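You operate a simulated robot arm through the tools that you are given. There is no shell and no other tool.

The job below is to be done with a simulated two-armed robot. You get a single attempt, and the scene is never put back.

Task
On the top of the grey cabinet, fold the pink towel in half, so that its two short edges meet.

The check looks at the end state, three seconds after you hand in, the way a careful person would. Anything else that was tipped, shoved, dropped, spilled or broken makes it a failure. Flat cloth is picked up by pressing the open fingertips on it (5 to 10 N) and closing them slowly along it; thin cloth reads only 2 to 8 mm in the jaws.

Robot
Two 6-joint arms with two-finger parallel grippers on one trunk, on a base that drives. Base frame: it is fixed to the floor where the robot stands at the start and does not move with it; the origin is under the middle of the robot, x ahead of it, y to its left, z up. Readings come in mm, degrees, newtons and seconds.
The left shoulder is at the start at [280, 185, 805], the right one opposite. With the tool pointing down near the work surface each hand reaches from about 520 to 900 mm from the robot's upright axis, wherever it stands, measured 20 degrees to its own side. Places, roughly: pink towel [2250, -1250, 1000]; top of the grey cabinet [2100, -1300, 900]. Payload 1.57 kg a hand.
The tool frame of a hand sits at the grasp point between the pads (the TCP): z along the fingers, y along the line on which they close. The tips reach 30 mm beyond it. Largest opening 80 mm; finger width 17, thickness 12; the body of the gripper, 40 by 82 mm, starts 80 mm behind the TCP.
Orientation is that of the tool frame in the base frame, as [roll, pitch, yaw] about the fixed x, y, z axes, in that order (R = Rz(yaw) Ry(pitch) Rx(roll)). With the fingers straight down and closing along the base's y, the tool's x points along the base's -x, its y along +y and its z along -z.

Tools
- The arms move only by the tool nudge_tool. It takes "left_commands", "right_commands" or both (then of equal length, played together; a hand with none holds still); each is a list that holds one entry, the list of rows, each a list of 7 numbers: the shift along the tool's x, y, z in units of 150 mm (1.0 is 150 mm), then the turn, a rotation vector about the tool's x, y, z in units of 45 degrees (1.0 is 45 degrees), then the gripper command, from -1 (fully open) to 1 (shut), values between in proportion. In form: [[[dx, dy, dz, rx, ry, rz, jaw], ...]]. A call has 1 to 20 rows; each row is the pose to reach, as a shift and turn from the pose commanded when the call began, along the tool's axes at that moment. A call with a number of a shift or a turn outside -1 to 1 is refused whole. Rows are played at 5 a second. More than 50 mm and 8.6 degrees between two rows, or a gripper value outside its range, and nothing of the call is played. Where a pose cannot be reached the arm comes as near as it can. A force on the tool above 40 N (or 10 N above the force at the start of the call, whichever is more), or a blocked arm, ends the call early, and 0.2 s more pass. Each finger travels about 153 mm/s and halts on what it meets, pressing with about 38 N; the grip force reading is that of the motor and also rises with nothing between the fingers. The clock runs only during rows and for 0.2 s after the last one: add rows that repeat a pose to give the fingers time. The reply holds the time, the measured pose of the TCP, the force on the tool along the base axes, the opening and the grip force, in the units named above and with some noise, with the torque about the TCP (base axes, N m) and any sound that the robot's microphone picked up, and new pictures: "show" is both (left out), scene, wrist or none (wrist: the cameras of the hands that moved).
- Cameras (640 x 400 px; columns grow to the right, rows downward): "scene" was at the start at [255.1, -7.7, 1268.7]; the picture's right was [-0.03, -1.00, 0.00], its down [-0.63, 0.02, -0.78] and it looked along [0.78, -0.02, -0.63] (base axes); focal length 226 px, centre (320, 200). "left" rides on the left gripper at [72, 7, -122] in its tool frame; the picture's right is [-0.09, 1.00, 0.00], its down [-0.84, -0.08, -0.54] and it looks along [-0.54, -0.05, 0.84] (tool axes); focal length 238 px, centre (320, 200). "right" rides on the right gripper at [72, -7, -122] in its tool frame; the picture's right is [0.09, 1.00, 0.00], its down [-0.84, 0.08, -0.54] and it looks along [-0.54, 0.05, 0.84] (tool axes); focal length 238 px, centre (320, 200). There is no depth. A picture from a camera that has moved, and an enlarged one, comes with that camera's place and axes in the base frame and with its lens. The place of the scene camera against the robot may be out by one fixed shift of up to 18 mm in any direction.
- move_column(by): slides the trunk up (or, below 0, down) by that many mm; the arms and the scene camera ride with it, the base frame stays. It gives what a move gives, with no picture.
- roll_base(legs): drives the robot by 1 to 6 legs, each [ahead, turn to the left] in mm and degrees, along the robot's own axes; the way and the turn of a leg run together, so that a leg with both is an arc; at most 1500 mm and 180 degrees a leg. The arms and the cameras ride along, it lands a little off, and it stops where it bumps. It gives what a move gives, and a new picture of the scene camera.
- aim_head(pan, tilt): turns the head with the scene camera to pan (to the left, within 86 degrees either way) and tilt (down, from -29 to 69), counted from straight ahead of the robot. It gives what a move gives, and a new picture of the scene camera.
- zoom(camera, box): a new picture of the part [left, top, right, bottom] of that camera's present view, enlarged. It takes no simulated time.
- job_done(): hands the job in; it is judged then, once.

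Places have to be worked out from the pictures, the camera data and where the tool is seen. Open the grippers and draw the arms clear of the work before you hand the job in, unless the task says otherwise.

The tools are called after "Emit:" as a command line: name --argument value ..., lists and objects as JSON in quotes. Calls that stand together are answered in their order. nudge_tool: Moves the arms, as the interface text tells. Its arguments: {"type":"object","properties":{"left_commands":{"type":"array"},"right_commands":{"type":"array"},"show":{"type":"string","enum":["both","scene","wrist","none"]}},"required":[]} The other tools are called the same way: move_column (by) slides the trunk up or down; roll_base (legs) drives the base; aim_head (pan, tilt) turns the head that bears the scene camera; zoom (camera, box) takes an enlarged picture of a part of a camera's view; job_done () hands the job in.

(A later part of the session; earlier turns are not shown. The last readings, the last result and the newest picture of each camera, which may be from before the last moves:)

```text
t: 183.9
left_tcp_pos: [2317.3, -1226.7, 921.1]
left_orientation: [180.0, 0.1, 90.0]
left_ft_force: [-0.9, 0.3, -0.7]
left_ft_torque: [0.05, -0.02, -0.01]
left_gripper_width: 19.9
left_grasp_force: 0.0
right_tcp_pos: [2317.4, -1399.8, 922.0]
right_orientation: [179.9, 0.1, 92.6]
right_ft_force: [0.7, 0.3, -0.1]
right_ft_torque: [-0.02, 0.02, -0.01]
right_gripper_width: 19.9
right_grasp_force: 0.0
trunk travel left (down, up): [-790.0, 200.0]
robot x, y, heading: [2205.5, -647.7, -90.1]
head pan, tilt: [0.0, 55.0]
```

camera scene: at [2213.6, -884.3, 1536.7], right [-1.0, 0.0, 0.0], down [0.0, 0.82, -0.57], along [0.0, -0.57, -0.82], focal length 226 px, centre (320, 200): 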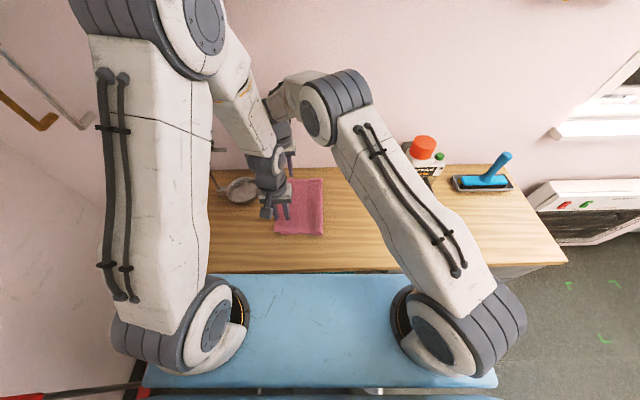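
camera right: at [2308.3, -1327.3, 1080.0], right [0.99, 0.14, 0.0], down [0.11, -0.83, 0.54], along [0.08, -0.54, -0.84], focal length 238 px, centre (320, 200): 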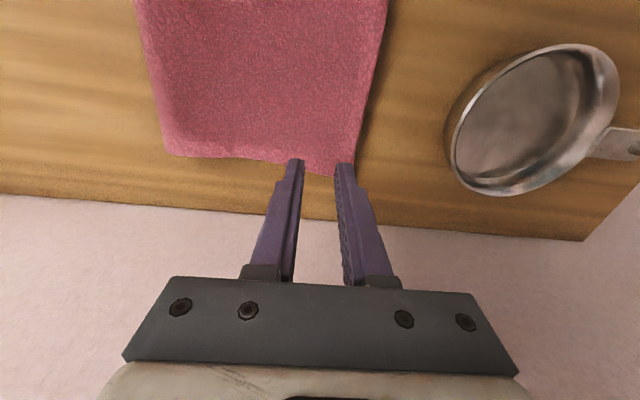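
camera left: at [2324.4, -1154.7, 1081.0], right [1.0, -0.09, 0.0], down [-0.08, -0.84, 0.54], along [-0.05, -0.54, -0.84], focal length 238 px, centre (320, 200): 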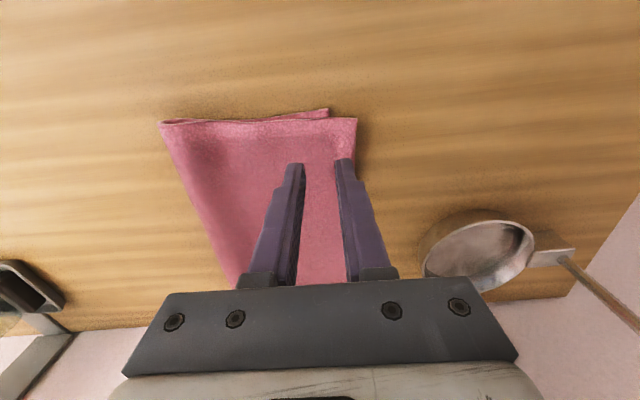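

No contact yet at z≈921. I keep stepping down 2 mm at a time.

Emit:
nudge_tool --left_commands '[[[0, 0, 0.0133, 0, 0, 0, 0.5], [0, 0, 0.0133, 0, 0, 0, 0.5]]]' --right_commands '[[[0, 0, 0.0133, 0, 0, 0, 0.5], [0, 0, 0.0133, 0, 0, 0, 0.5]]]' --show "none"

Emit:
nudge_tool --left_commands '[[[0, 0, 0.01, 0, 0, 0, 0.5], [0, 0, 0.01, 0, 0, 0, 0.5]]]' --right_commands '[[[0, 0, 0.01, 0, 0, 0, 0.5], [0, 0, 0.01, 0, 0, 0, 0.5]]]' --show "none"

Emit:
nudge_tool --left_commands '[[[0, 0, 0.01, 0, 0, 0, 0.5], [0, 0, 0.01, 0, 0, 0, 0.5]]]' --right_commands '[[[0, 0, 0.01, 0, 0, 0, 0.5], [0, 0, 0.01, 0, 0, 0, 0.5]]]' --show "wrist"

```text
t: 184.5
left_tcp_pos: [2317.3, -1226.5, 918.9]
left_orientation: [-179.9, 0.1, 90.1]
left_ft_force: [0.4, -0.3, 1.0]
left_ft_torque: [0.01, 0.0, 0.02]
left_gripper_width: 20.1
left_grasp_force: 0.0
right_tcp_pos: [2319.1, -1399.1, 919.0]
right_orientation: [179.8, 0.0, 92.6]
right_ft_force: [0.3, 0.1, 0.3]
right_ft_torque: [-0.04, 0.06, 0.01]
right_gripper_width: 20.0
right_grasp_force: 0.0
trunk travel left (down, up): [-790.0, 200.0]
robot x, y, heading: [2203.0, -649.2, -90.3]
head pan, tilt: [0.0, 55.0]
```

```text
t: 185.1
left_tcp_pos: [2316.1, -1228.1, 918.0]
left_orientation: [-180.0, 0.0, 90.0]
left_ft_force: [0.7, -0.5, 1.8]
left_ft_torque: [-0.03, 0.02, -0.02]
left_gripper_width: 19.8
left_grasp_force: 0.1
right_tcp_pos: [2320.6, -1399.2, 918.9]
right_orientation: [179.8, 0.2, 92.7]
right_ft_force: [1.1, -0.8, 1.5]
right_ft_torque: [-0.01, 0.02, 0.01]
right_gripper_width: 19.8
right_grasp_force: 0.1
trunk travel left (down, up): [-790.0, 200.0]
robot x, y, heading: [2203.5, -645.5, -90.2]
head pan, tilt: [0.0, 55.0]
```

```text
t: 185.7
left_tcp_pos: [2317.3, -1227.3, 918.0]
left_orientation: [179.9, 0.1, 90.0]
left_ft_force: [-1.5, -1.1, 3.4]
left_ft_torque: [0.01, 0.05, 0.02]
left_gripper_width: 19.9
left_grasp_force: 0.0
right_tcp_pos: [2317.6, -1399.1, 915.4]
right_orientation: [179.8, 0.1, 92.5]
right_ft_force: [0.7, 0.3, 3.2]
right_ft_torque: [0.02, 0.01, -0.01]
right_gripper_width: 19.3
right_grasp_force: 0.0
trunk travel left (down, up): [-790.0, 200.0]
robot x, y, heading: [2202.5, -648.2, -90.1]
head pan, tilt: [0.0, 55.0]
camera right: at [2308.1, -1326.8, 1037.7], right [0.99, 0.14, 0.0], down [0.11, -0.83, 0.54], along [0.08, -0.54, -0.84], focal length 238 px, centre (320, 200)
camera left: at [2324.4, -1154.5, 1039.1], right [1.0, -0.09, 0.0], down [-0.08, -0.84, 0.54], along [-0.05, -0.54, -0.84], focal length 238 px, centre (320, 200)
```

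right: 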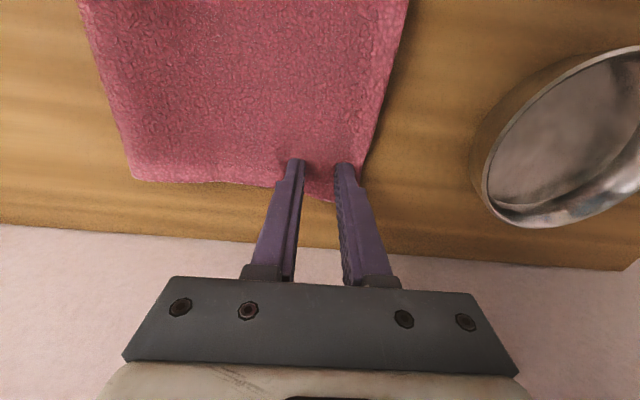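
left: 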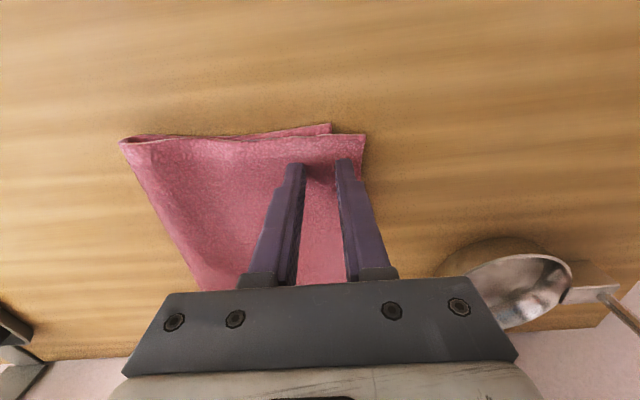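

Both are in light contact (≈3 N). I press slightly more and close both jaws slowly to raise a ridge in the top layer only.

Emit:
nudge_tool --left_commands '[[[0, 0, 0.006, 0, 0, 0, 0.5], [0, 0, 0.006, 0, 0, 0, 0.55], [0, 0, 0.006, 0, 0, 0, 0.6], [0, 0, 0.006, 0, 0, 0, 0.65], [0, 0, 0.006, 0, 0, 0, 0.7], [0, 0, 0.006, 0, 0, 0, 0.75], [0, 0, 0.006, 0, 0, 0, 0.8], [0, 0, 0.006, 0, 0, 0, 0.85], [0, 0, 0.006, 0, 0, 0, 0.9], [0, 0, 0.006, 0, 0, 0, 0.95], [0, 0, 0.006, 0, 0, 0, 1.0], [0, 0, 0.006, 0, 0, 0, 1.0], [0, 0, 0.006, 0, 0, 0, 1.0]]]' --right_commands '[[[0, 0, 0.006, 0, 0, 0, 0.5], [0, 0, 0.006, 0, 0, 0, 0.55], [0, 0, 0.006, 0, 0, 0, 0.6], [0, 0, 0.006, 0, 0, 0, 0.65], [0, 0, 0.006, 0, 0, 0, 0.7], [0, 0, 0.006, 0, 0, 0, 0.75], [0, 0, 0.006, 0, 0, 0, 0.8], [0, 0, 0.006, 0, 0, 0, 0.85], [0, 0, 0.006, 0, 0, 0, 0.9], [0, 0, 0.006, 0, 0, 0, 0.95], [0, 0, 0.006, 0, 0, 0, 1.0], [0, 0, 0.006, 0, 0, 0, 1.0], [0, 0, 0.006, 0, 0, 0, 1.0]]]' --show "wrist"

Emit:
zoom --camera "left" --box '[180, 60, 460, 235]'

Emit:
zoom --camera "right" --box '[180, 60, 460, 235]'

```text
t: 188.5
left_tcp_pos: [2317.7, -1227.4, 916.4]
left_orientation: [-180.0, 0.1, 90.0]
left_ft_force: [0.8, -0.9, 7.4]
left_ft_torque: [-0.02, 0.0, -0.03]
left_gripper_width: 3.8
left_grasp_force: 24.1
right_tcp_pos: [2318.5, -1397.3, 915.5]
right_orientation: [179.9, 0.1, 92.6]
right_ft_force: [0.5, 0.3, 9.9]
right_ft_torque: [0.01, 0.02, -0.01]
right_gripper_width: 3.8
right_grasp_force: 25.2
trunk travel left (down, up): [-790.0, 200.0]
robot x, y, heading: [2206.7, -649.7, -90.0]
head pan, tilt: [0.0, 55.0]
camera right: at [2308.1, -1326.3, 1036.8], right [0.99, 0.14, 0.0], down [0.11, -0.83, 0.54], along [0.08, -0.54, -0.84], focal length 238 px, centre (320, 200)
camera left: at [2324.5, -1154.3, 1038.3], right [1.0, -0.09, 0.0], down [-0.08, -0.84, 0.54], along [-0.05, -0.54, -0.84], focal length 238 px, centre (320, 200)
```

right: 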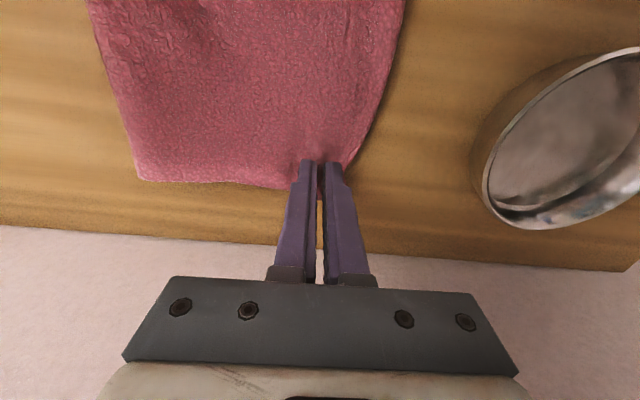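
left: 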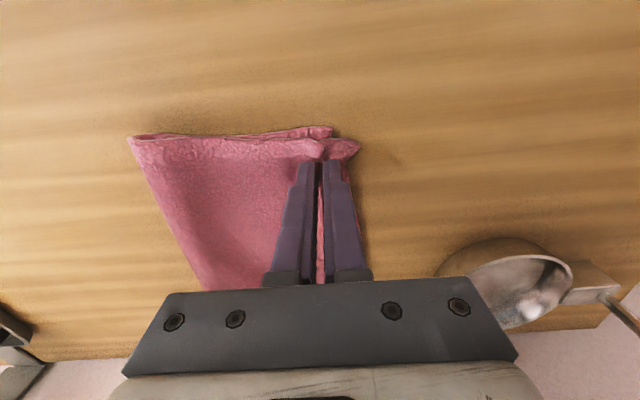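

```text
2.29 times, centred on (320, 148) of left
camera zoom: at [2324.5, -1154.3, 1038.3], right [1.0, -0.09, 0.0], down [-0.08, -0.84, 0.54], along [-0.05, -0.54, -0.84], focal length 545 px, centre (320, 320)
```

zoom: 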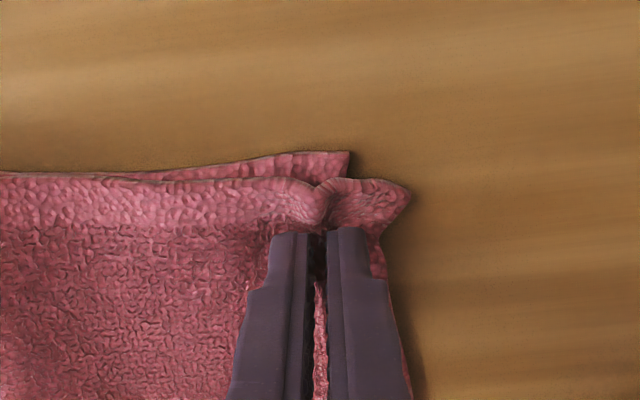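

```text
2.29 times, centred on (320, 148) of right
camera zoom: at [2308.1, -1326.3, 1036.8], right [0.99, 0.14, 0.0], down [0.11, -0.83, 0.54], along [0.08, -0.54, -0.84], focal length 545 px, centre (320, 320)
```

zoom: 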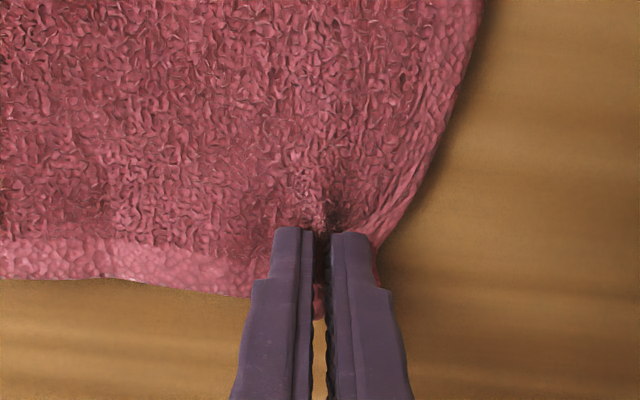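

Both hands hold only the top layer (3.8 mm each); the bottom edge is unmoved. I lift 28 mm so the sheet clears the bottom half, then push it back 22 mm toward -x to roll the fold.

Emit:
nudge_tool --left_commands '[[[0, 0, -0.09, 0, 0, 0, 1], [0, 0, -0.187, 0, 0, 0, 1], [0, -0.05, -0.187, 0, 0, 0, 1], [0.01, -0.1, -0.187, 0, 0, 0, 1], [0.02, -0.147, -0.187, 0, 0, 0, 1], [0.02, -0.147, -0.187, 0, 0, 0, 1]]]' --right_commands '[[[0, 0, -0.09, 0, 0, 0, 1], [0, 0, -0.187, 0, 0, 0, 1], [0.002, -0.05, -0.187, 0, 0, 0, 1], [0.014, -0.1, -0.187, 0, 0, 0, 1], [0.026, -0.147, -0.187, 0, 0, 0, 1], [0.026, -0.147, -0.187, 0, 0, 0, 1]]]' --show "both"

Emit:
zoom --camera "left" --box '[100, 60, 380, 235]'

Emit:
zoom --camera "scene" --box '[200, 130, 440, 280]'

```text
t: 189.9
left_tcp_pos: [2295.9, -1223.7, 943.7]
left_orientation: [-180.0, -0.1, 90.2]
left_ft_force: [-0.1, -1.1, 0.0]
left_ft_torque: [-0.05, 0.03, -0.02]
left_gripper_width: 3.6
left_grasp_force: 24.6
right_tcp_pos: [2296.0, -1395.8, 943.4]
right_orientation: [180.0, 0.0, 92.5]
right_ft_force: [0.4, 0.2, -0.2]
right_ft_torque: [0.03, -0.01, -0.02]
right_gripper_width: 3.7
right_grasp_force: 23.9
trunk travel left (down, up): [-790.0, 200.0]
robot x, y, heading: [2205.0, -643.4, -90.1]
head pan, tilt: [0.0, 55.0]
camera scene: at [2213.8, -884.1, 1536.7], right [-1.0, 0.0, 0.0], down [0.0, 0.82, -0.57], along [0.0, -0.57, -0.82], focal length 226 px, centre (320, 200)
camera right: at [2285.4, -1323.7, 1063.7], right [0.99, 0.14, 0.0], down [0.11, -0.83, 0.54], along [0.08, -0.54, -0.84], focal length 238 px, centre (320, 200)
camera left: at [2302.6, -1150.7, 1065.7], right [1.0, -0.09, 0.0], down [-0.08, -0.84, 0.54], along [-0.05, -0.54, -0.84], focal length 238 px, centre (320, 200)
```

scene: 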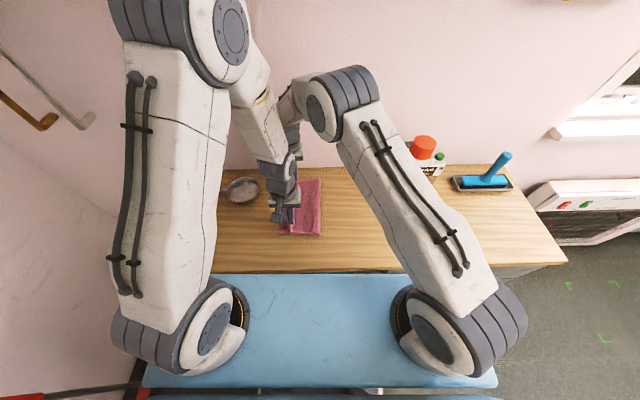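
right: 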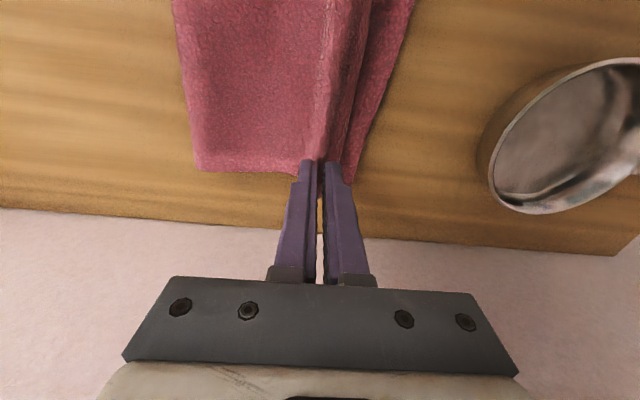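
left: 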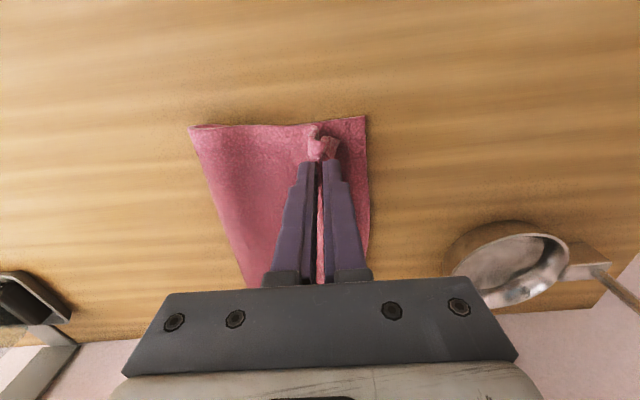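

```text
2.29 times, centred on (240, 148) of left
camera zoom: at [2302.6, -1150.7, 1065.7], right [1.0, -0.09, 0.0], down [-0.08, -0.84, 0.54], along [-0.05, -0.54, -0.84], focal length 545 px, centre (503, 320)
```

zoom: 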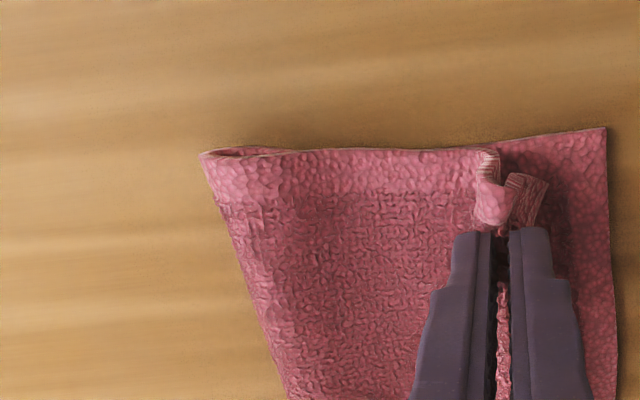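

```text
2.67 times, centred on (320, 205) of scene
camera zoom: at [2213.8, -884.1, 1536.7], right [-1.0, 0.0, 0.0], down [0.0, 0.82, -0.57], along [0.0, -0.57, -0.82], focal length 602 px, centre (320, 187)
```

zoom: 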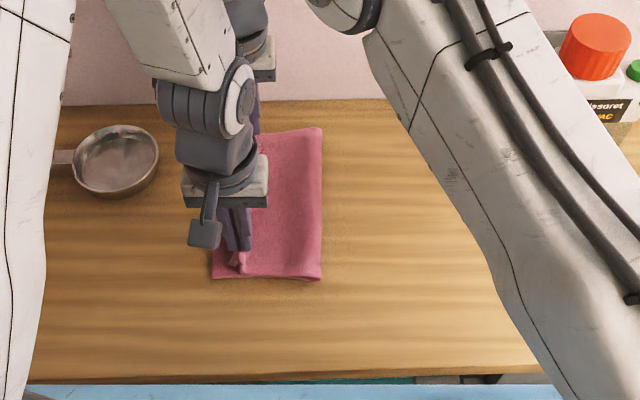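

The hem is raised with its tail hanging outward; the sheet has slack. I lower it back down at this shifted position (its edge should land at x≈2327) and look at how the slack distributes.

Emit:
nudge_tool --left_commands '[[[0, 0, 0.06, 0, 0, 0, 1], [0, 0, 0.12, 0, 0, 0, 1], [0, 0, 0.165, 0, 0, 0, 1], [0, 0, 0.165, 0, 0, 0, 1]]]' --right_commands '[[[0, 0, 0.06, 0, 0, 0, 1], [0, 0, 0.12, 0, 0, 0, 1], [0, 0, 0.165, 0, 0, 0, 1], [0, 0, 0.165, 0, 0, 0, 1]]]' --show "both"

Emit:
zoom --camera "left" --box '[100, 60, 380, 235]'

Emit:
zoom --camera "scene" --box '[200, 130, 440, 280]'

```text
t: 190.9
left_tcp_pos: [2295.3, -1224.0, 918.4]
left_orientation: [179.9, 0.2, 90.1]
left_ft_force: [1.1, -3.0, 13.4]
left_ft_torque: [-0.05, -0.06, -0.02]
left_gripper_width: 3.5
left_grasp_force: 24.6
right_tcp_pos: [2295.9, -1397.2, 920.1]
right_orientation: [179.8, 0.3, 92.5]
right_ft_force: [1.5, 1.4, 10.6]
right_ft_torque: [0.04, -0.01, 0.0]
right_gripper_width: 3.3
right_grasp_force: 24.3
trunk travel left (down, up): [-790.0, 200.0]
robot x, y, heading: [2206.9, -648.7, -90.2]
head pan, tilt: [0.0, 55.0]
camera scene: at [2213.9, -883.2, 1537.1], right [-1.0, 0.0, 0.0], down [0.0, 0.82, -0.57], along [0.0, -0.57, -0.82], focal length 226 px, centre (320, 200)
camera right: at [2285.9, -1323.6, 1041.2], right [0.99, 0.14, 0.0], down [0.11, -0.83, 0.55], along [0.08, -0.54, -0.84], focal length 238 px, centre (320, 200)
camera left: at [2302.7, -1151.1, 1042.0], right [1.0, -0.09, 0.0], down [-0.08, -0.84, 0.54], along [-0.05, -0.54, -0.84], focal length 238 px, centre (320, 200)
```

scene: 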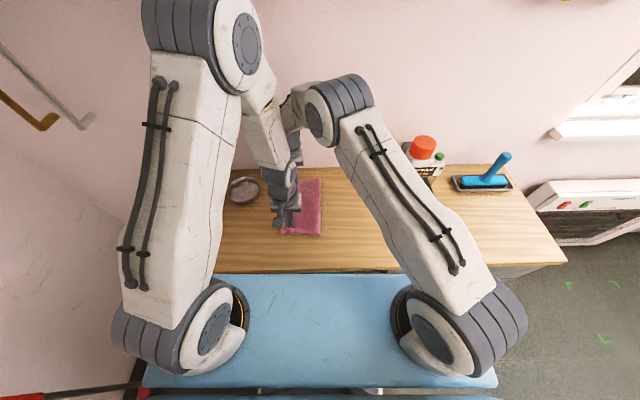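
right: 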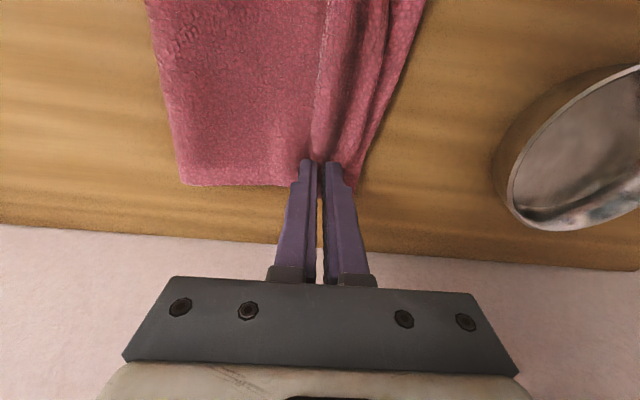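
left: 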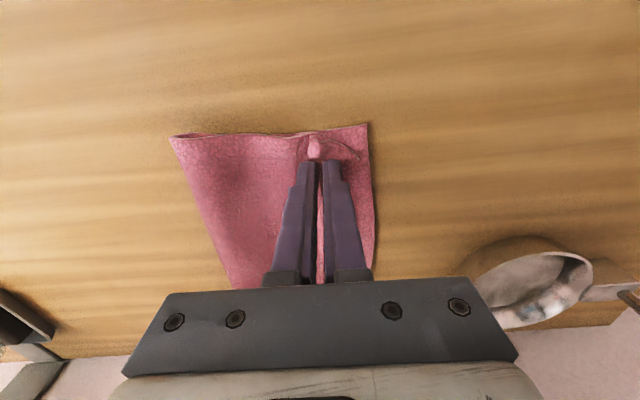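

```text
2.29 times, centred on (240, 148) of left
camera zoom: at [2302.7, -1151.1, 1042.0], right [1.0, -0.09, 0.0], down [-0.08, -0.84, 0.54], along [-0.05, -0.54, -0.84], focal length 545 px, centre (503, 320)
```

zoom: 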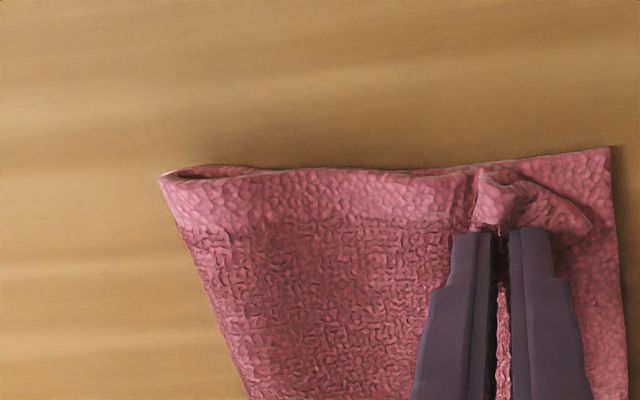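

```text
2.67 times, centred on (320, 205) of scene
camera zoom: at [2213.9, -883.2, 1537.1], right [-1.0, 0.0, 0.0], down [0.0, 0.82, -0.57], along [0.0, -0.57, -0.82], focal length 602 px, centre (320, 187)
```

zoom: 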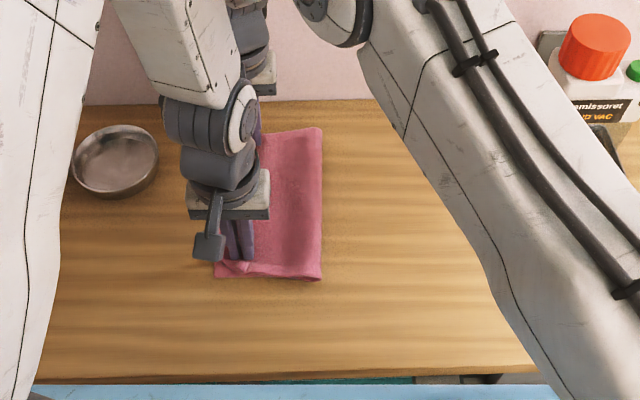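

The hem is down in the shifted position. I open both jaws slowly while pressed, to spread the ridge flat, and look.

Emit:
nudge_tool --left_commands '[[[0, 0, 0, 0, 0, 0, 0.92], [0, 0, 0, 0, 0, 0, 0.84], [0, 0, 0, 0, 0, 0, 0.76], [0, 0, 0, 0, 0, 0, 0.68], [0, 0, 0, 0, 0, 0, 0.6], [0, 0, 0, 0, 0, 0, 0.52], [0, 0, 0, 0, 0, 0, 0.44], [0, 0, 0, 0, 0, 0, 0.36], [0, 0, 0, 0, 0, 0, 0.28]]]' --right_commands '[[[0, 0, 0, 0, 0, 0, 0.92], [0, 0, 0, 0, 0, 0, 0.84], [0, 0, 0, 0, 0, 0, 0.76], [0, 0, 0, 0, 0, 0, 0.68], [0, 0, 0, 0, 0, 0, 0.6], [0, 0, 0, 0, 0, 0, 0.52], [0, 0, 0, 0, 0, 0, 0.44], [0, 0, 0, 0, 0, 0, 0.36], [0, 0, 0, 0, 0, 0, 0.28]]]' --show "both"

Emit:
zoom --camera "left" --box '[100, 60, 380, 235]'

Emit:
zoom --camera "right" --box '[160, 40, 440, 215]'

```text
t: 192.9
left_tcp_pos: [2296.5, -1224.4, 918.6]
left_orientation: [180.0, 0.0, 89.9]
left_ft_force: [2.3, -1.0, 6.0]
left_ft_torque: [0.03, 0.0, -0.02]
left_gripper_width: 25.6
left_grasp_force: 0.1
right_tcp_pos: [2296.0, -1396.3, 918.3]
right_orientation: [179.8, 0.0, 92.6]
right_ft_force: [-0.4, 0.2, 1.0]
right_ft_torque: [-0.01, 0.01, 0.01]
right_gripper_width: 28.2
right_grasp_force: 0.1
trunk travel left (down, up): [-790.0, 200.0]
robot x, y, heading: [2204.4, -647.5, -90.0]
head pan, tilt: [0.0, 55.0]
camera scene: at [2214.0, -883.8, 1536.7], right [-1.0, 0.0, 0.0], down [0.0, 0.82, -0.57], along [0.0, -0.57, -0.82], focal length 226 px, centre (320, 200)
camera right: at [2285.6, -1323.6, 1039.8], right [0.99, 0.14, 0.0], down [0.11, -0.83, 0.54], along [0.08, -0.54, -0.84], focal length 238 px, centre (320, 200)
camera left: at [2302.9, -1151.0, 1041.3], right [1.0, -0.09, 0.0], down [-0.08, -0.84, 0.54], along [-0.05, -0.54, -0.84], focal length 238 px, centre (320, 200)
```

scene: 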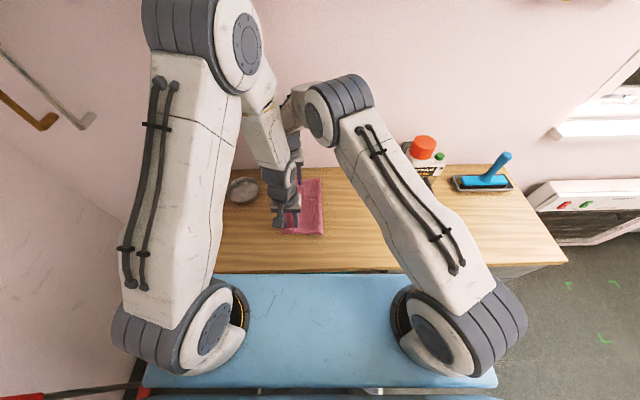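
right: 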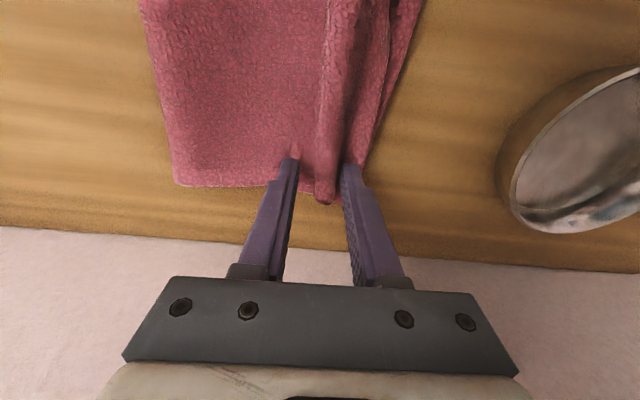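
left: 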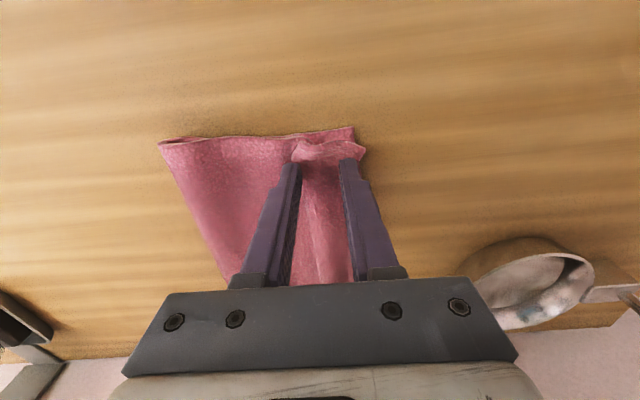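

```text
2.29 times, centred on (240, 148) of left
camera zoom: at [2302.9, -1151.0, 1041.3], right [1.0, -0.09, 0.0], down [-0.08, -0.84, 0.54], along [-0.05, -0.54, -0.84], focal length 545 px, centre (503, 320)
```

zoom: 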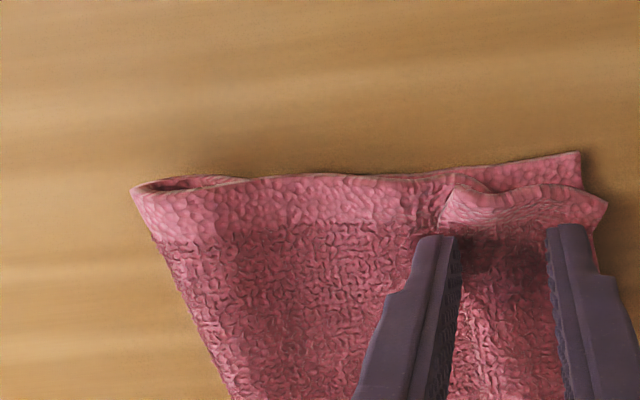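

```text
2.29 times, centred on (300, 128) of right
camera zoom: at [2285.6, -1323.6, 1039.8], right [0.99, 0.14, 0.0], down [0.11, -0.83, 0.54], along [0.08, -0.54, -0.84], focal length 545 px, centre (366, 366)
```

zoom: 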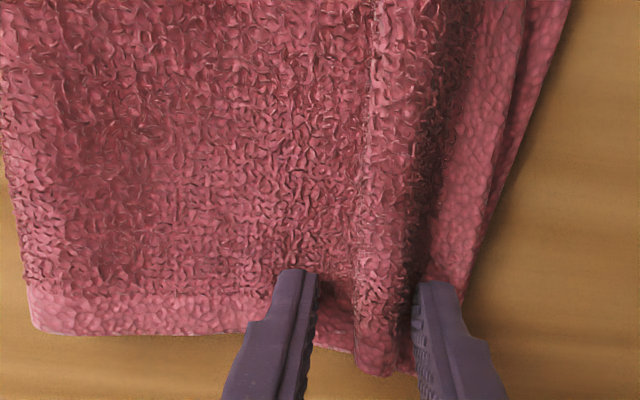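

There's a hump near the hem where the slack collected. I lift both hands away along their axes to see the whole state.

Emit:
nudge_tool --left_commands '[[[0, 0, -0.1, 0, 0, 0, 0.28], [0, 0, -0.3, 0, 0, 0, 0.28], [0, 0, -0.6, 0, 0, 0, 0.28], [0, 0.1, -0.8, 0, 0, 0, 0.28]]]' --right_commands '[[[0, 0, -0.1, 0, 0, 0, 0.28], [0, 0, -0.3, 0, 0, 0, 0.28], [0, 0, -0.6, 0, 0, 0, 0.28], [0, 0, -0.8, 0, 0, 0, 0.28]]]' --show "both"

Emit:
zoom --camera "left" --box '[140, 60, 420, 235]'

Emit:
zoom --camera "right" --box '[160, 0, 440, 175]'

```text
t: 193.9
left_tcp_pos: [2312.4, -1223.4, 1039.9]
left_orientation: [-180.0, 0.0, 90.0]
left_ft_force: [-0.7, 0.1, -0.2]
left_ft_torque: [-0.04, 0.0, -0.03]
left_gripper_width: 29.0
left_grasp_force: 0.1
right_tcp_pos: [2292.5, -1399.5, 1039.3]
right_orientation: [179.8, 0.0, 92.7]
right_ft_force: [-0.1, 0.2, 0.4]
right_ft_torque: [0.01, 0.0, -0.02]
right_gripper_width: 28.9
right_grasp_force: 0.0
trunk travel left (down, up): [-790.0, 200.0]
robot x, y, heading: [2204.3, -651.0, -89.9]
head pan, tilt: [0.0, 55.0]
camera scene: at [2213.7, -884.1, 1536.7], right [-1.0, 0.0, 0.0], down [0.0, 0.82, -0.57], along [0.0, -0.57, -0.82], focal length 226 px, centre (320, 200)
camera right: at [2284.0, -1326.2, 1160.7], right [0.99, 0.14, 0.0], down [0.11, -0.83, 0.54], along [0.08, -0.54, -0.84], focal length 238 px, centre (320, 200)
camera left: at [2318.8, -1151.1, 1162.7], right [1.0, -0.09, 0.0], down [-0.08, -0.84, 0.54], along [-0.05, -0.54, -0.84], focal length 238 px, centre (320, 200)
```

scene: 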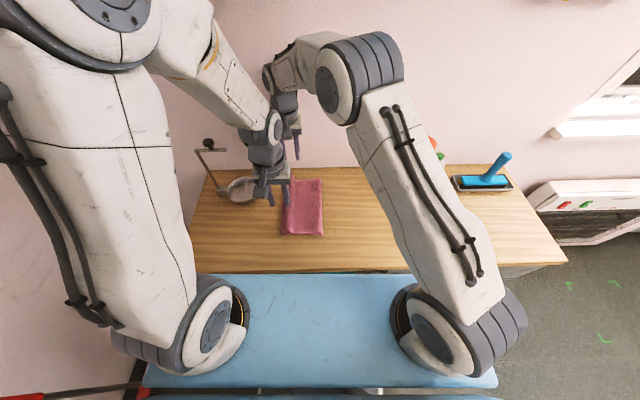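
right: 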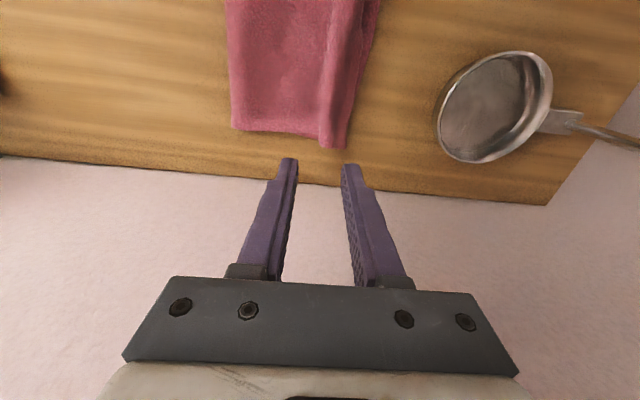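
left: 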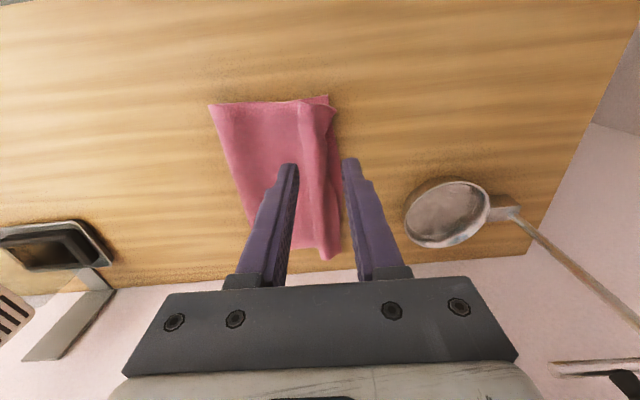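

```text
2.29 times, centred on (280, 148) of left
camera zoom: at [2318.8, -1151.1, 1162.7], right [1.0, -0.09, 0.0], down [-0.08, -0.84, 0.54], along [-0.05, -0.54, -0.84], focal length 545 px, centre (411, 320)
```

zoom: 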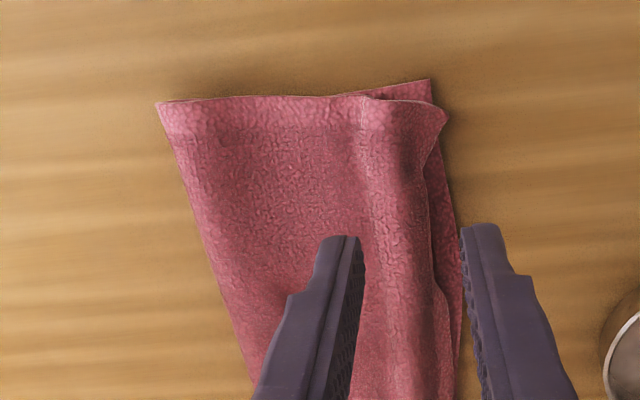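

```text
2.29 times, centred on (300, 88) of right
camera zoom: at [2284.0, -1326.2, 1160.7], right [0.99, 0.14, 0.0], down [0.11, -0.83, 0.54], along [0.08, -0.54, -0.84], focal length 545 px, centre (366, 457)
```

zoom: 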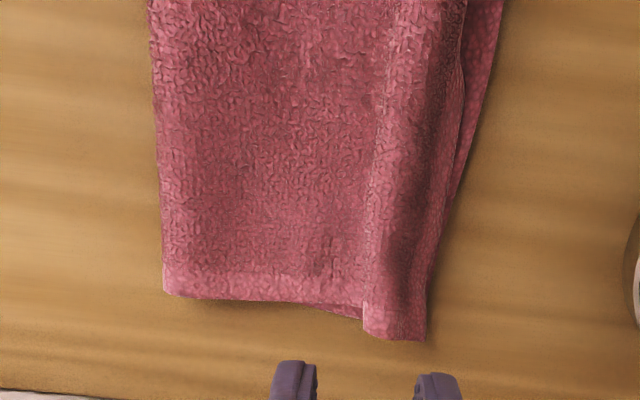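

The edges now line up within about 1 cm, but the slack has left a hump along the hem. I'll re-grip that hem with both hands, lift to vertical again so everything straightens, and lower along a path 20 mm further back. First I move both hands down over the hump.

Emit:
nudge_tool --left_commands '[[[-0.02, -0.01, 0.24, 0, 0, 0, 0.3], [-0.04, -0.02, 0.48, 0, 0, 0, 0.3], [-0.057, -0.029, 0.733, 0, 0, 0, 0.3], [-0.057, -0.029, 0.733, 0, 0, 0, 0.3]]]' --right_commands '[[[0.002, 0.035, 0.24, 0, 0, 0, 0.3], [0.004, 0.07, 0.48, 0, 0, 0, 0.3], [0.005, 0.104, 0.727, 0, 0, 0, 0.3], [0.005, 0.104, 0.727, 0, 0, 0, 0.3]]]' --show "wrist"

Emit:
zoom --camera "left" --box '[160, 60, 440, 235]'

Emit:
zoom --camera "right" --box '[180, 40, 460, 215]'

```text
t: 194.9
left_tcp_pos: [2307.1, -1233.9, 927.1]
left_orientation: [-180.0, 0.0, 90.0]
left_ft_force: [-1.0, 0.8, 0.7]
left_ft_torque: [0.01, -0.02, 0.0]
left_gripper_width: 27.7
left_grasp_force: 0.0
right_tcp_pos: [2309.0, -1395.1, 929.2]
right_orientation: [179.8, 0.1, 92.5]
right_ft_force: [-0.1, -0.1, 0.0]
right_ft_torque: [0.02, 0.02, 0.03]
right_gripper_width: 27.9
right_grasp_force: 0.1
trunk travel left (down, up): [-790.0, 200.0]
robot x, y, heading: [2203.6, -647.6, -90.3]
head pan, tilt: [0.0, 55.0]
camera right: at [2298.0, -1323.0, 1050.3], right [0.99, 0.14, 0.0], down [0.11, -0.83, 0.54], along [0.08, -0.54, -0.84], focal length 238 px, centre (320, 200)
camera left: at [2314.4, -1160.2, 1048.7], right [1.0, -0.09, 0.0], down [-0.08, -0.84, 0.54], along [-0.05, -0.54, -0.84], focal length 238 px, centre (320, 200)
```

right: 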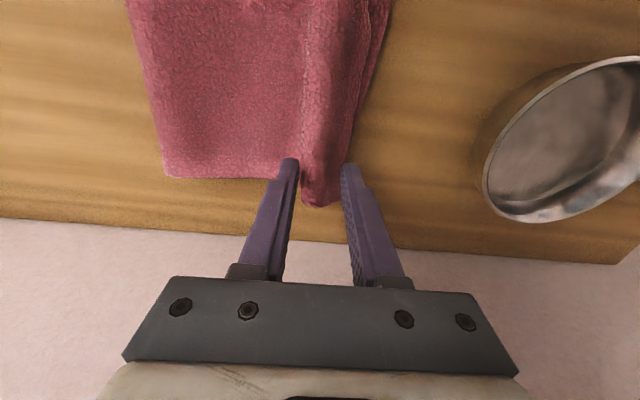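
left: 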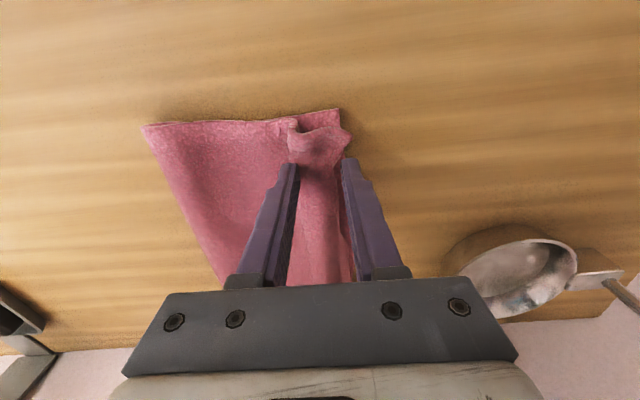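

```text
2.29 times, centred on (300, 148) of left
camera zoom: at [2314.4, -1160.2, 1048.7], right [1.0, -0.09, 0.0], down [-0.08, -0.84, 0.54], along [-0.05, -0.54, -0.84], focal length 545 px, centre (366, 320)
```

zoom: 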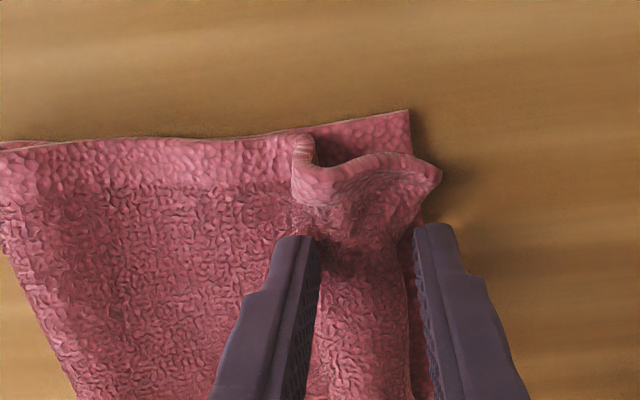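

```text
2.29 times, centred on (320, 128) of right
camera zoom: at [2298.0, -1323.0, 1050.3], right [0.99, 0.14, 0.0], down [0.11, -0.83, 0.54], along [0.08, -0.54, -0.84], focal length 545 px, centre (320, 366)
```

zoom: 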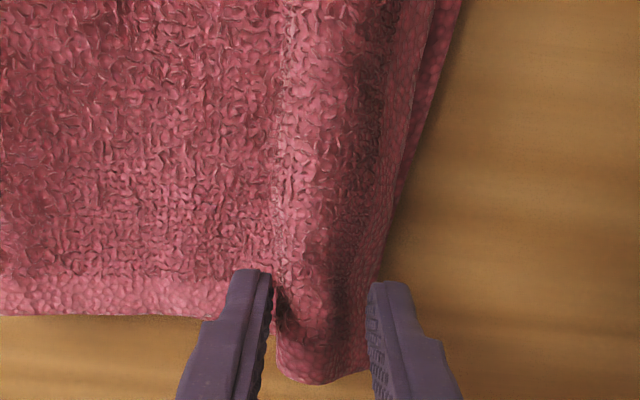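

The hump lies right between the open fingers of each hand. I lower about 6 mm and close slowly on it.

Emit:
nudge_tool --left_commands '[[[0, 0, 0.02, 0, 0, 0, 0.3], [0, 0, 0.04, 0, 0, 0, 0.3], [0, 0, 0.04, 0, 0, 0, 0.4], [0, 0, 0.04, 0, 0, 0, 0.5], [0, 0, 0.04, 0, 0, 0, 0.6], [0, 0, 0.04, 0, 0, 0, 0.7], [0, 0, 0.04, 0, 0, 0, 0.8], [0, 0, 0.04, 0, 0, 0, 0.9], [0, 0, 0.04, 0, 0, 0, 1.0], [0, 0, 0.04, 0, 0, 0, 1.0], [0, 0, 0.04, 0, 0, 0, 1.0]]]' --right_commands '[[[0, 0, 0.02, 0, 0, 0, 0.3], [0, 0, 0.05, 0, 0, 0, 0.3], [0, 0, 0.05, 0, 0, 0, 0.4], [0, 0, 0.05, 0, 0, 0, 0.5], [0, 0, 0.05, 0, 0, 0, 0.6], [0, 0, 0.05, 0, 0, 0, 0.7], [0, 0, 0.05, 0, 0, 0, 0.8], [0, 0, 0.05, 0, 0, 0, 0.9], [0, 0, 0.05, 0, 0, 0, 1.0], [0, 0, 0.05, 0, 0, 0, 1.0], [0, 0, 0.05, 0, 0, 0, 1.0]]]' --show "wrist"

Emit:
zoom --camera "left" --box '[160, 60, 440, 235]'

Emit:
zoom --camera "right" --box '[180, 40, 460, 215]'

```text
t: 197.3
left_tcp_pos: [2307.2, -1232.1, 922.2]
left_orientation: [179.9, -0.1, 89.9]
left_ft_force: [0.3, 0.5, 0.7]
left_ft_torque: [0.0, 0.03, 0.02]
left_gripper_width: 4.5
left_grasp_force: 25.4
right_tcp_pos: [2309.8, -1394.6, 923.5]
right_orientation: [179.9, 0.0, 92.6]
right_ft_force: [-0.1, -0.3, 0.0]
right_ft_torque: [0.0, -0.01, 0.02]
right_gripper_width: 4.9
right_grasp_force: 25.3
trunk travel left (down, up): [-790.0, 200.0]
robot x, y, heading: [2207.5, -648.0, -90.4]
head pan, tilt: [0.0, 55.0]
camera right: at [2299.6, -1322.8, 1043.2], right [0.99, 0.14, 0.0], down [0.11, -0.83, 0.54], along [0.08, -0.54, -0.84], focal length 238 px, centre (320, 200)
camera left: at [2314.0, -1160.1, 1044.6], right [1.0, -0.09, 0.0], down [-0.08, -0.84, 0.54], along [-0.05, -0.54, -0.84], focal length 238 px, centre (320, 200)
```

right: 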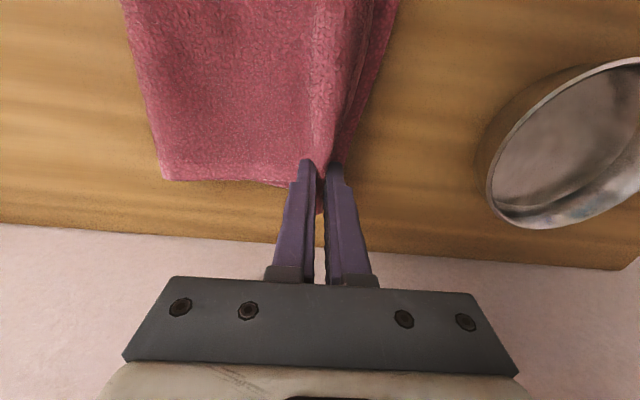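
left: 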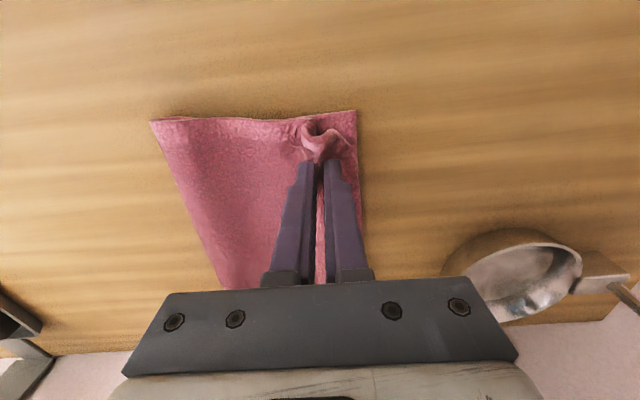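

```text
2.29 times, centred on (300, 148) of left
camera zoom: at [2314.0, -1160.1, 1044.6], right [1.0, -0.09, 0.0], down [-0.08, -0.84, 0.54], along [-0.05, -0.54, -0.84], focal length 545 px, centre (366, 320)
```

zoom: 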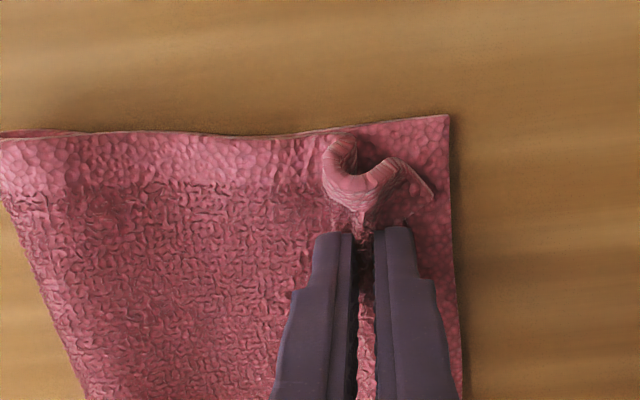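

```text
2.29 times, centred on (320, 128) of right
camera zoom: at [2299.6, -1322.8, 1043.2], right [0.99, 0.14, 0.0], down [0.11, -0.83, 0.54], along [0.08, -0.54, -0.84], focal length 545 px, centre (320, 366)
```

zoom: 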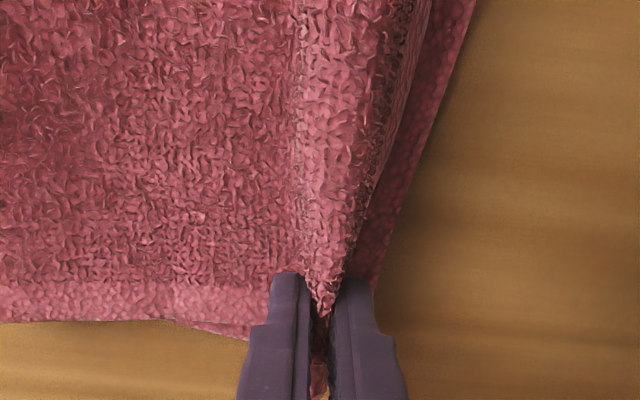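

Both hands grip the hump securely (4.5 and 4.9 mm). I raise the sheet back to vertical to straighten it and let the bottom half settle.

Emit:
nudge_tool --left_commands '[[[0, -0.047, -0.173, 0, 0, 0, 1], [0, -0.167, -0.327, 0, 0, 0, 1], [0, -0.327, -0.44, 0, 0, 0, 1], [0, -0.513, -0.513, 0, 0, 0, 1], [0, -0.68, -0.54, 0, 0, 0, 1], [0, -0.813, -0.54, 0, 0, 0, 1], [0, -0.913, -0.527, 0, 0, 0, 1], [0, -0.913, -0.527, 0, 0, 0, 1]]]' --right_commands '[[[0.003, -0.064, -0.167, 0, 0, 0, 1], [0.008, -0.184, -0.32, 0, 0, 0, 1], [0.016, -0.344, -0.433, 0, 0, 0, 1], [0.024, -0.53, -0.507, 0, 0, 0, 1], [0.032, -0.697, -0.533, 0, 0, 0, 1], [0.038, -0.83, -0.533, 0, 0, 0, 1], [0.042, -0.93, -0.52, 0, 0, 0, 1], [0.042, -0.93, -0.52, 0, 0, 0, 1]]]' --show "both"

Emit:
zoom --camera "scene" --box '[200, 130, 440, 280]'

Emit:
zoom --camera "left" --box '[180, 50, 520, 262]'

```text
t: 199.1
left_tcp_pos: [2170.6, -1232.3, 1000.8]
left_orientation: [180.0, 0.0, 90.1]
left_ft_force: [1.0, -0.7, 0.1]
left_ft_torque: [-0.01, -0.04, 0.04]
left_gripper_width: 4.5
left_grasp_force: 25.1
right_tcp_pos: [2171.1, -1394.7, 998.2]
right_orientation: [179.9, -0.1, 92.5]
right_ft_force: [-0.6, 0.5, -0.8]
right_ft_torque: [0.03, -0.01, 0.0]
right_gripper_width: 4.9
right_grasp_force: 25.4
trunk travel left (down, up): [-790.0, 200.0]
robot x, y, heading: [2204.2, -653.7, -90.4]
head pan, tilt: [0.0, 55.0]
camera scene: at [2213.7, -884.1, 1536.7], right [-1.0, 0.0, 0.0], down [0.0, 0.82, -0.57], along [0.0, -0.57, -0.82], focal length 226 px, centre (320, 200)
camera right: at [2161.6, -1321.7, 1120.0], right [0.99, 0.14, 0.0], down [0.11, -0.83, 0.54], along [0.08, -0.54, -0.84], focal length 238 px, centre (320, 200)
camera left: at [2177.4, -1160.1, 1123.0], right [1.0, -0.09, 0.0], down [-0.08, -0.84, 0.54], along [-0.05, -0.54, -0.84], focal length 238 px, centre (320, 200)
```

scene: 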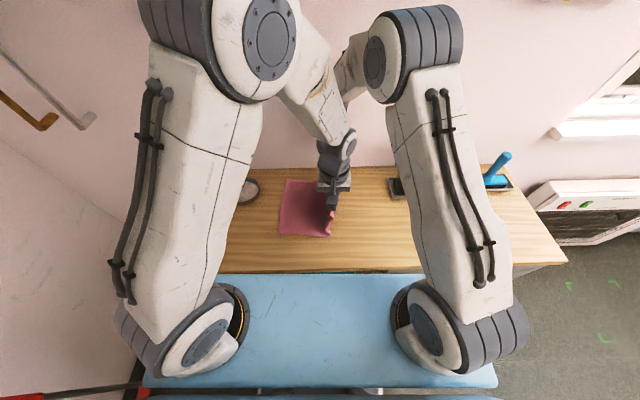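
right: 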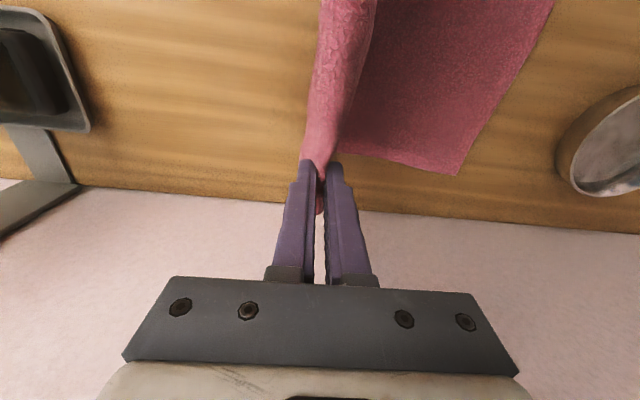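
left: 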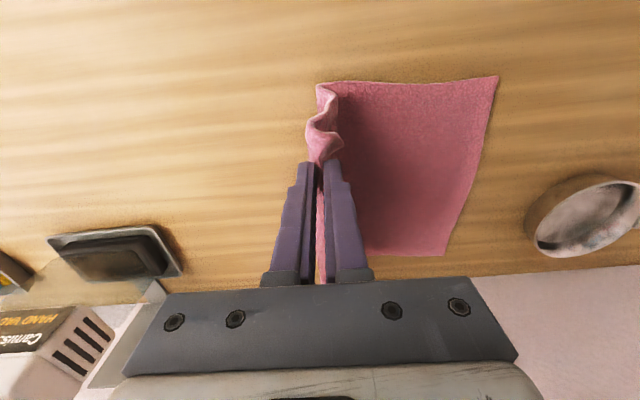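

```text
2.67 times, centred on (320, 205) of scene
camera zoom: at [2213.7, -884.1, 1536.7], right [-1.0, 0.0, 0.0], down [0.0, 0.82, -0.57], along [0.0, -0.57, -0.82], focal length 602 px, centre (320, 187)
```

zoom: 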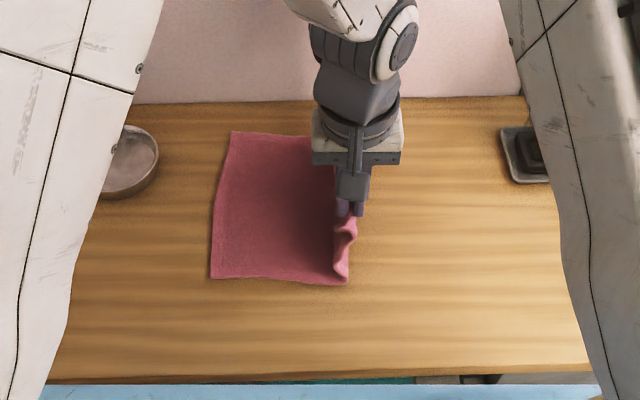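

```text
1.88 times, centred on (350, 156) of left
camera zoom: at [2177.4, -1160.1, 1123.0], right [1.0, -0.09, 0.0], down [-0.08, -0.84, 0.54], along [-0.05, -0.54, -0.84], focal length 449 px, centre (264, 283)
```

zoom: 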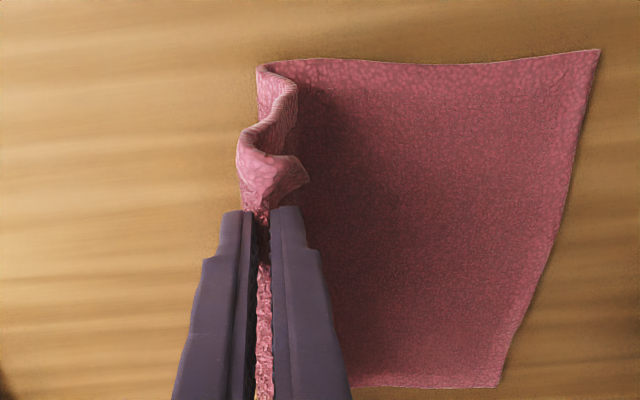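

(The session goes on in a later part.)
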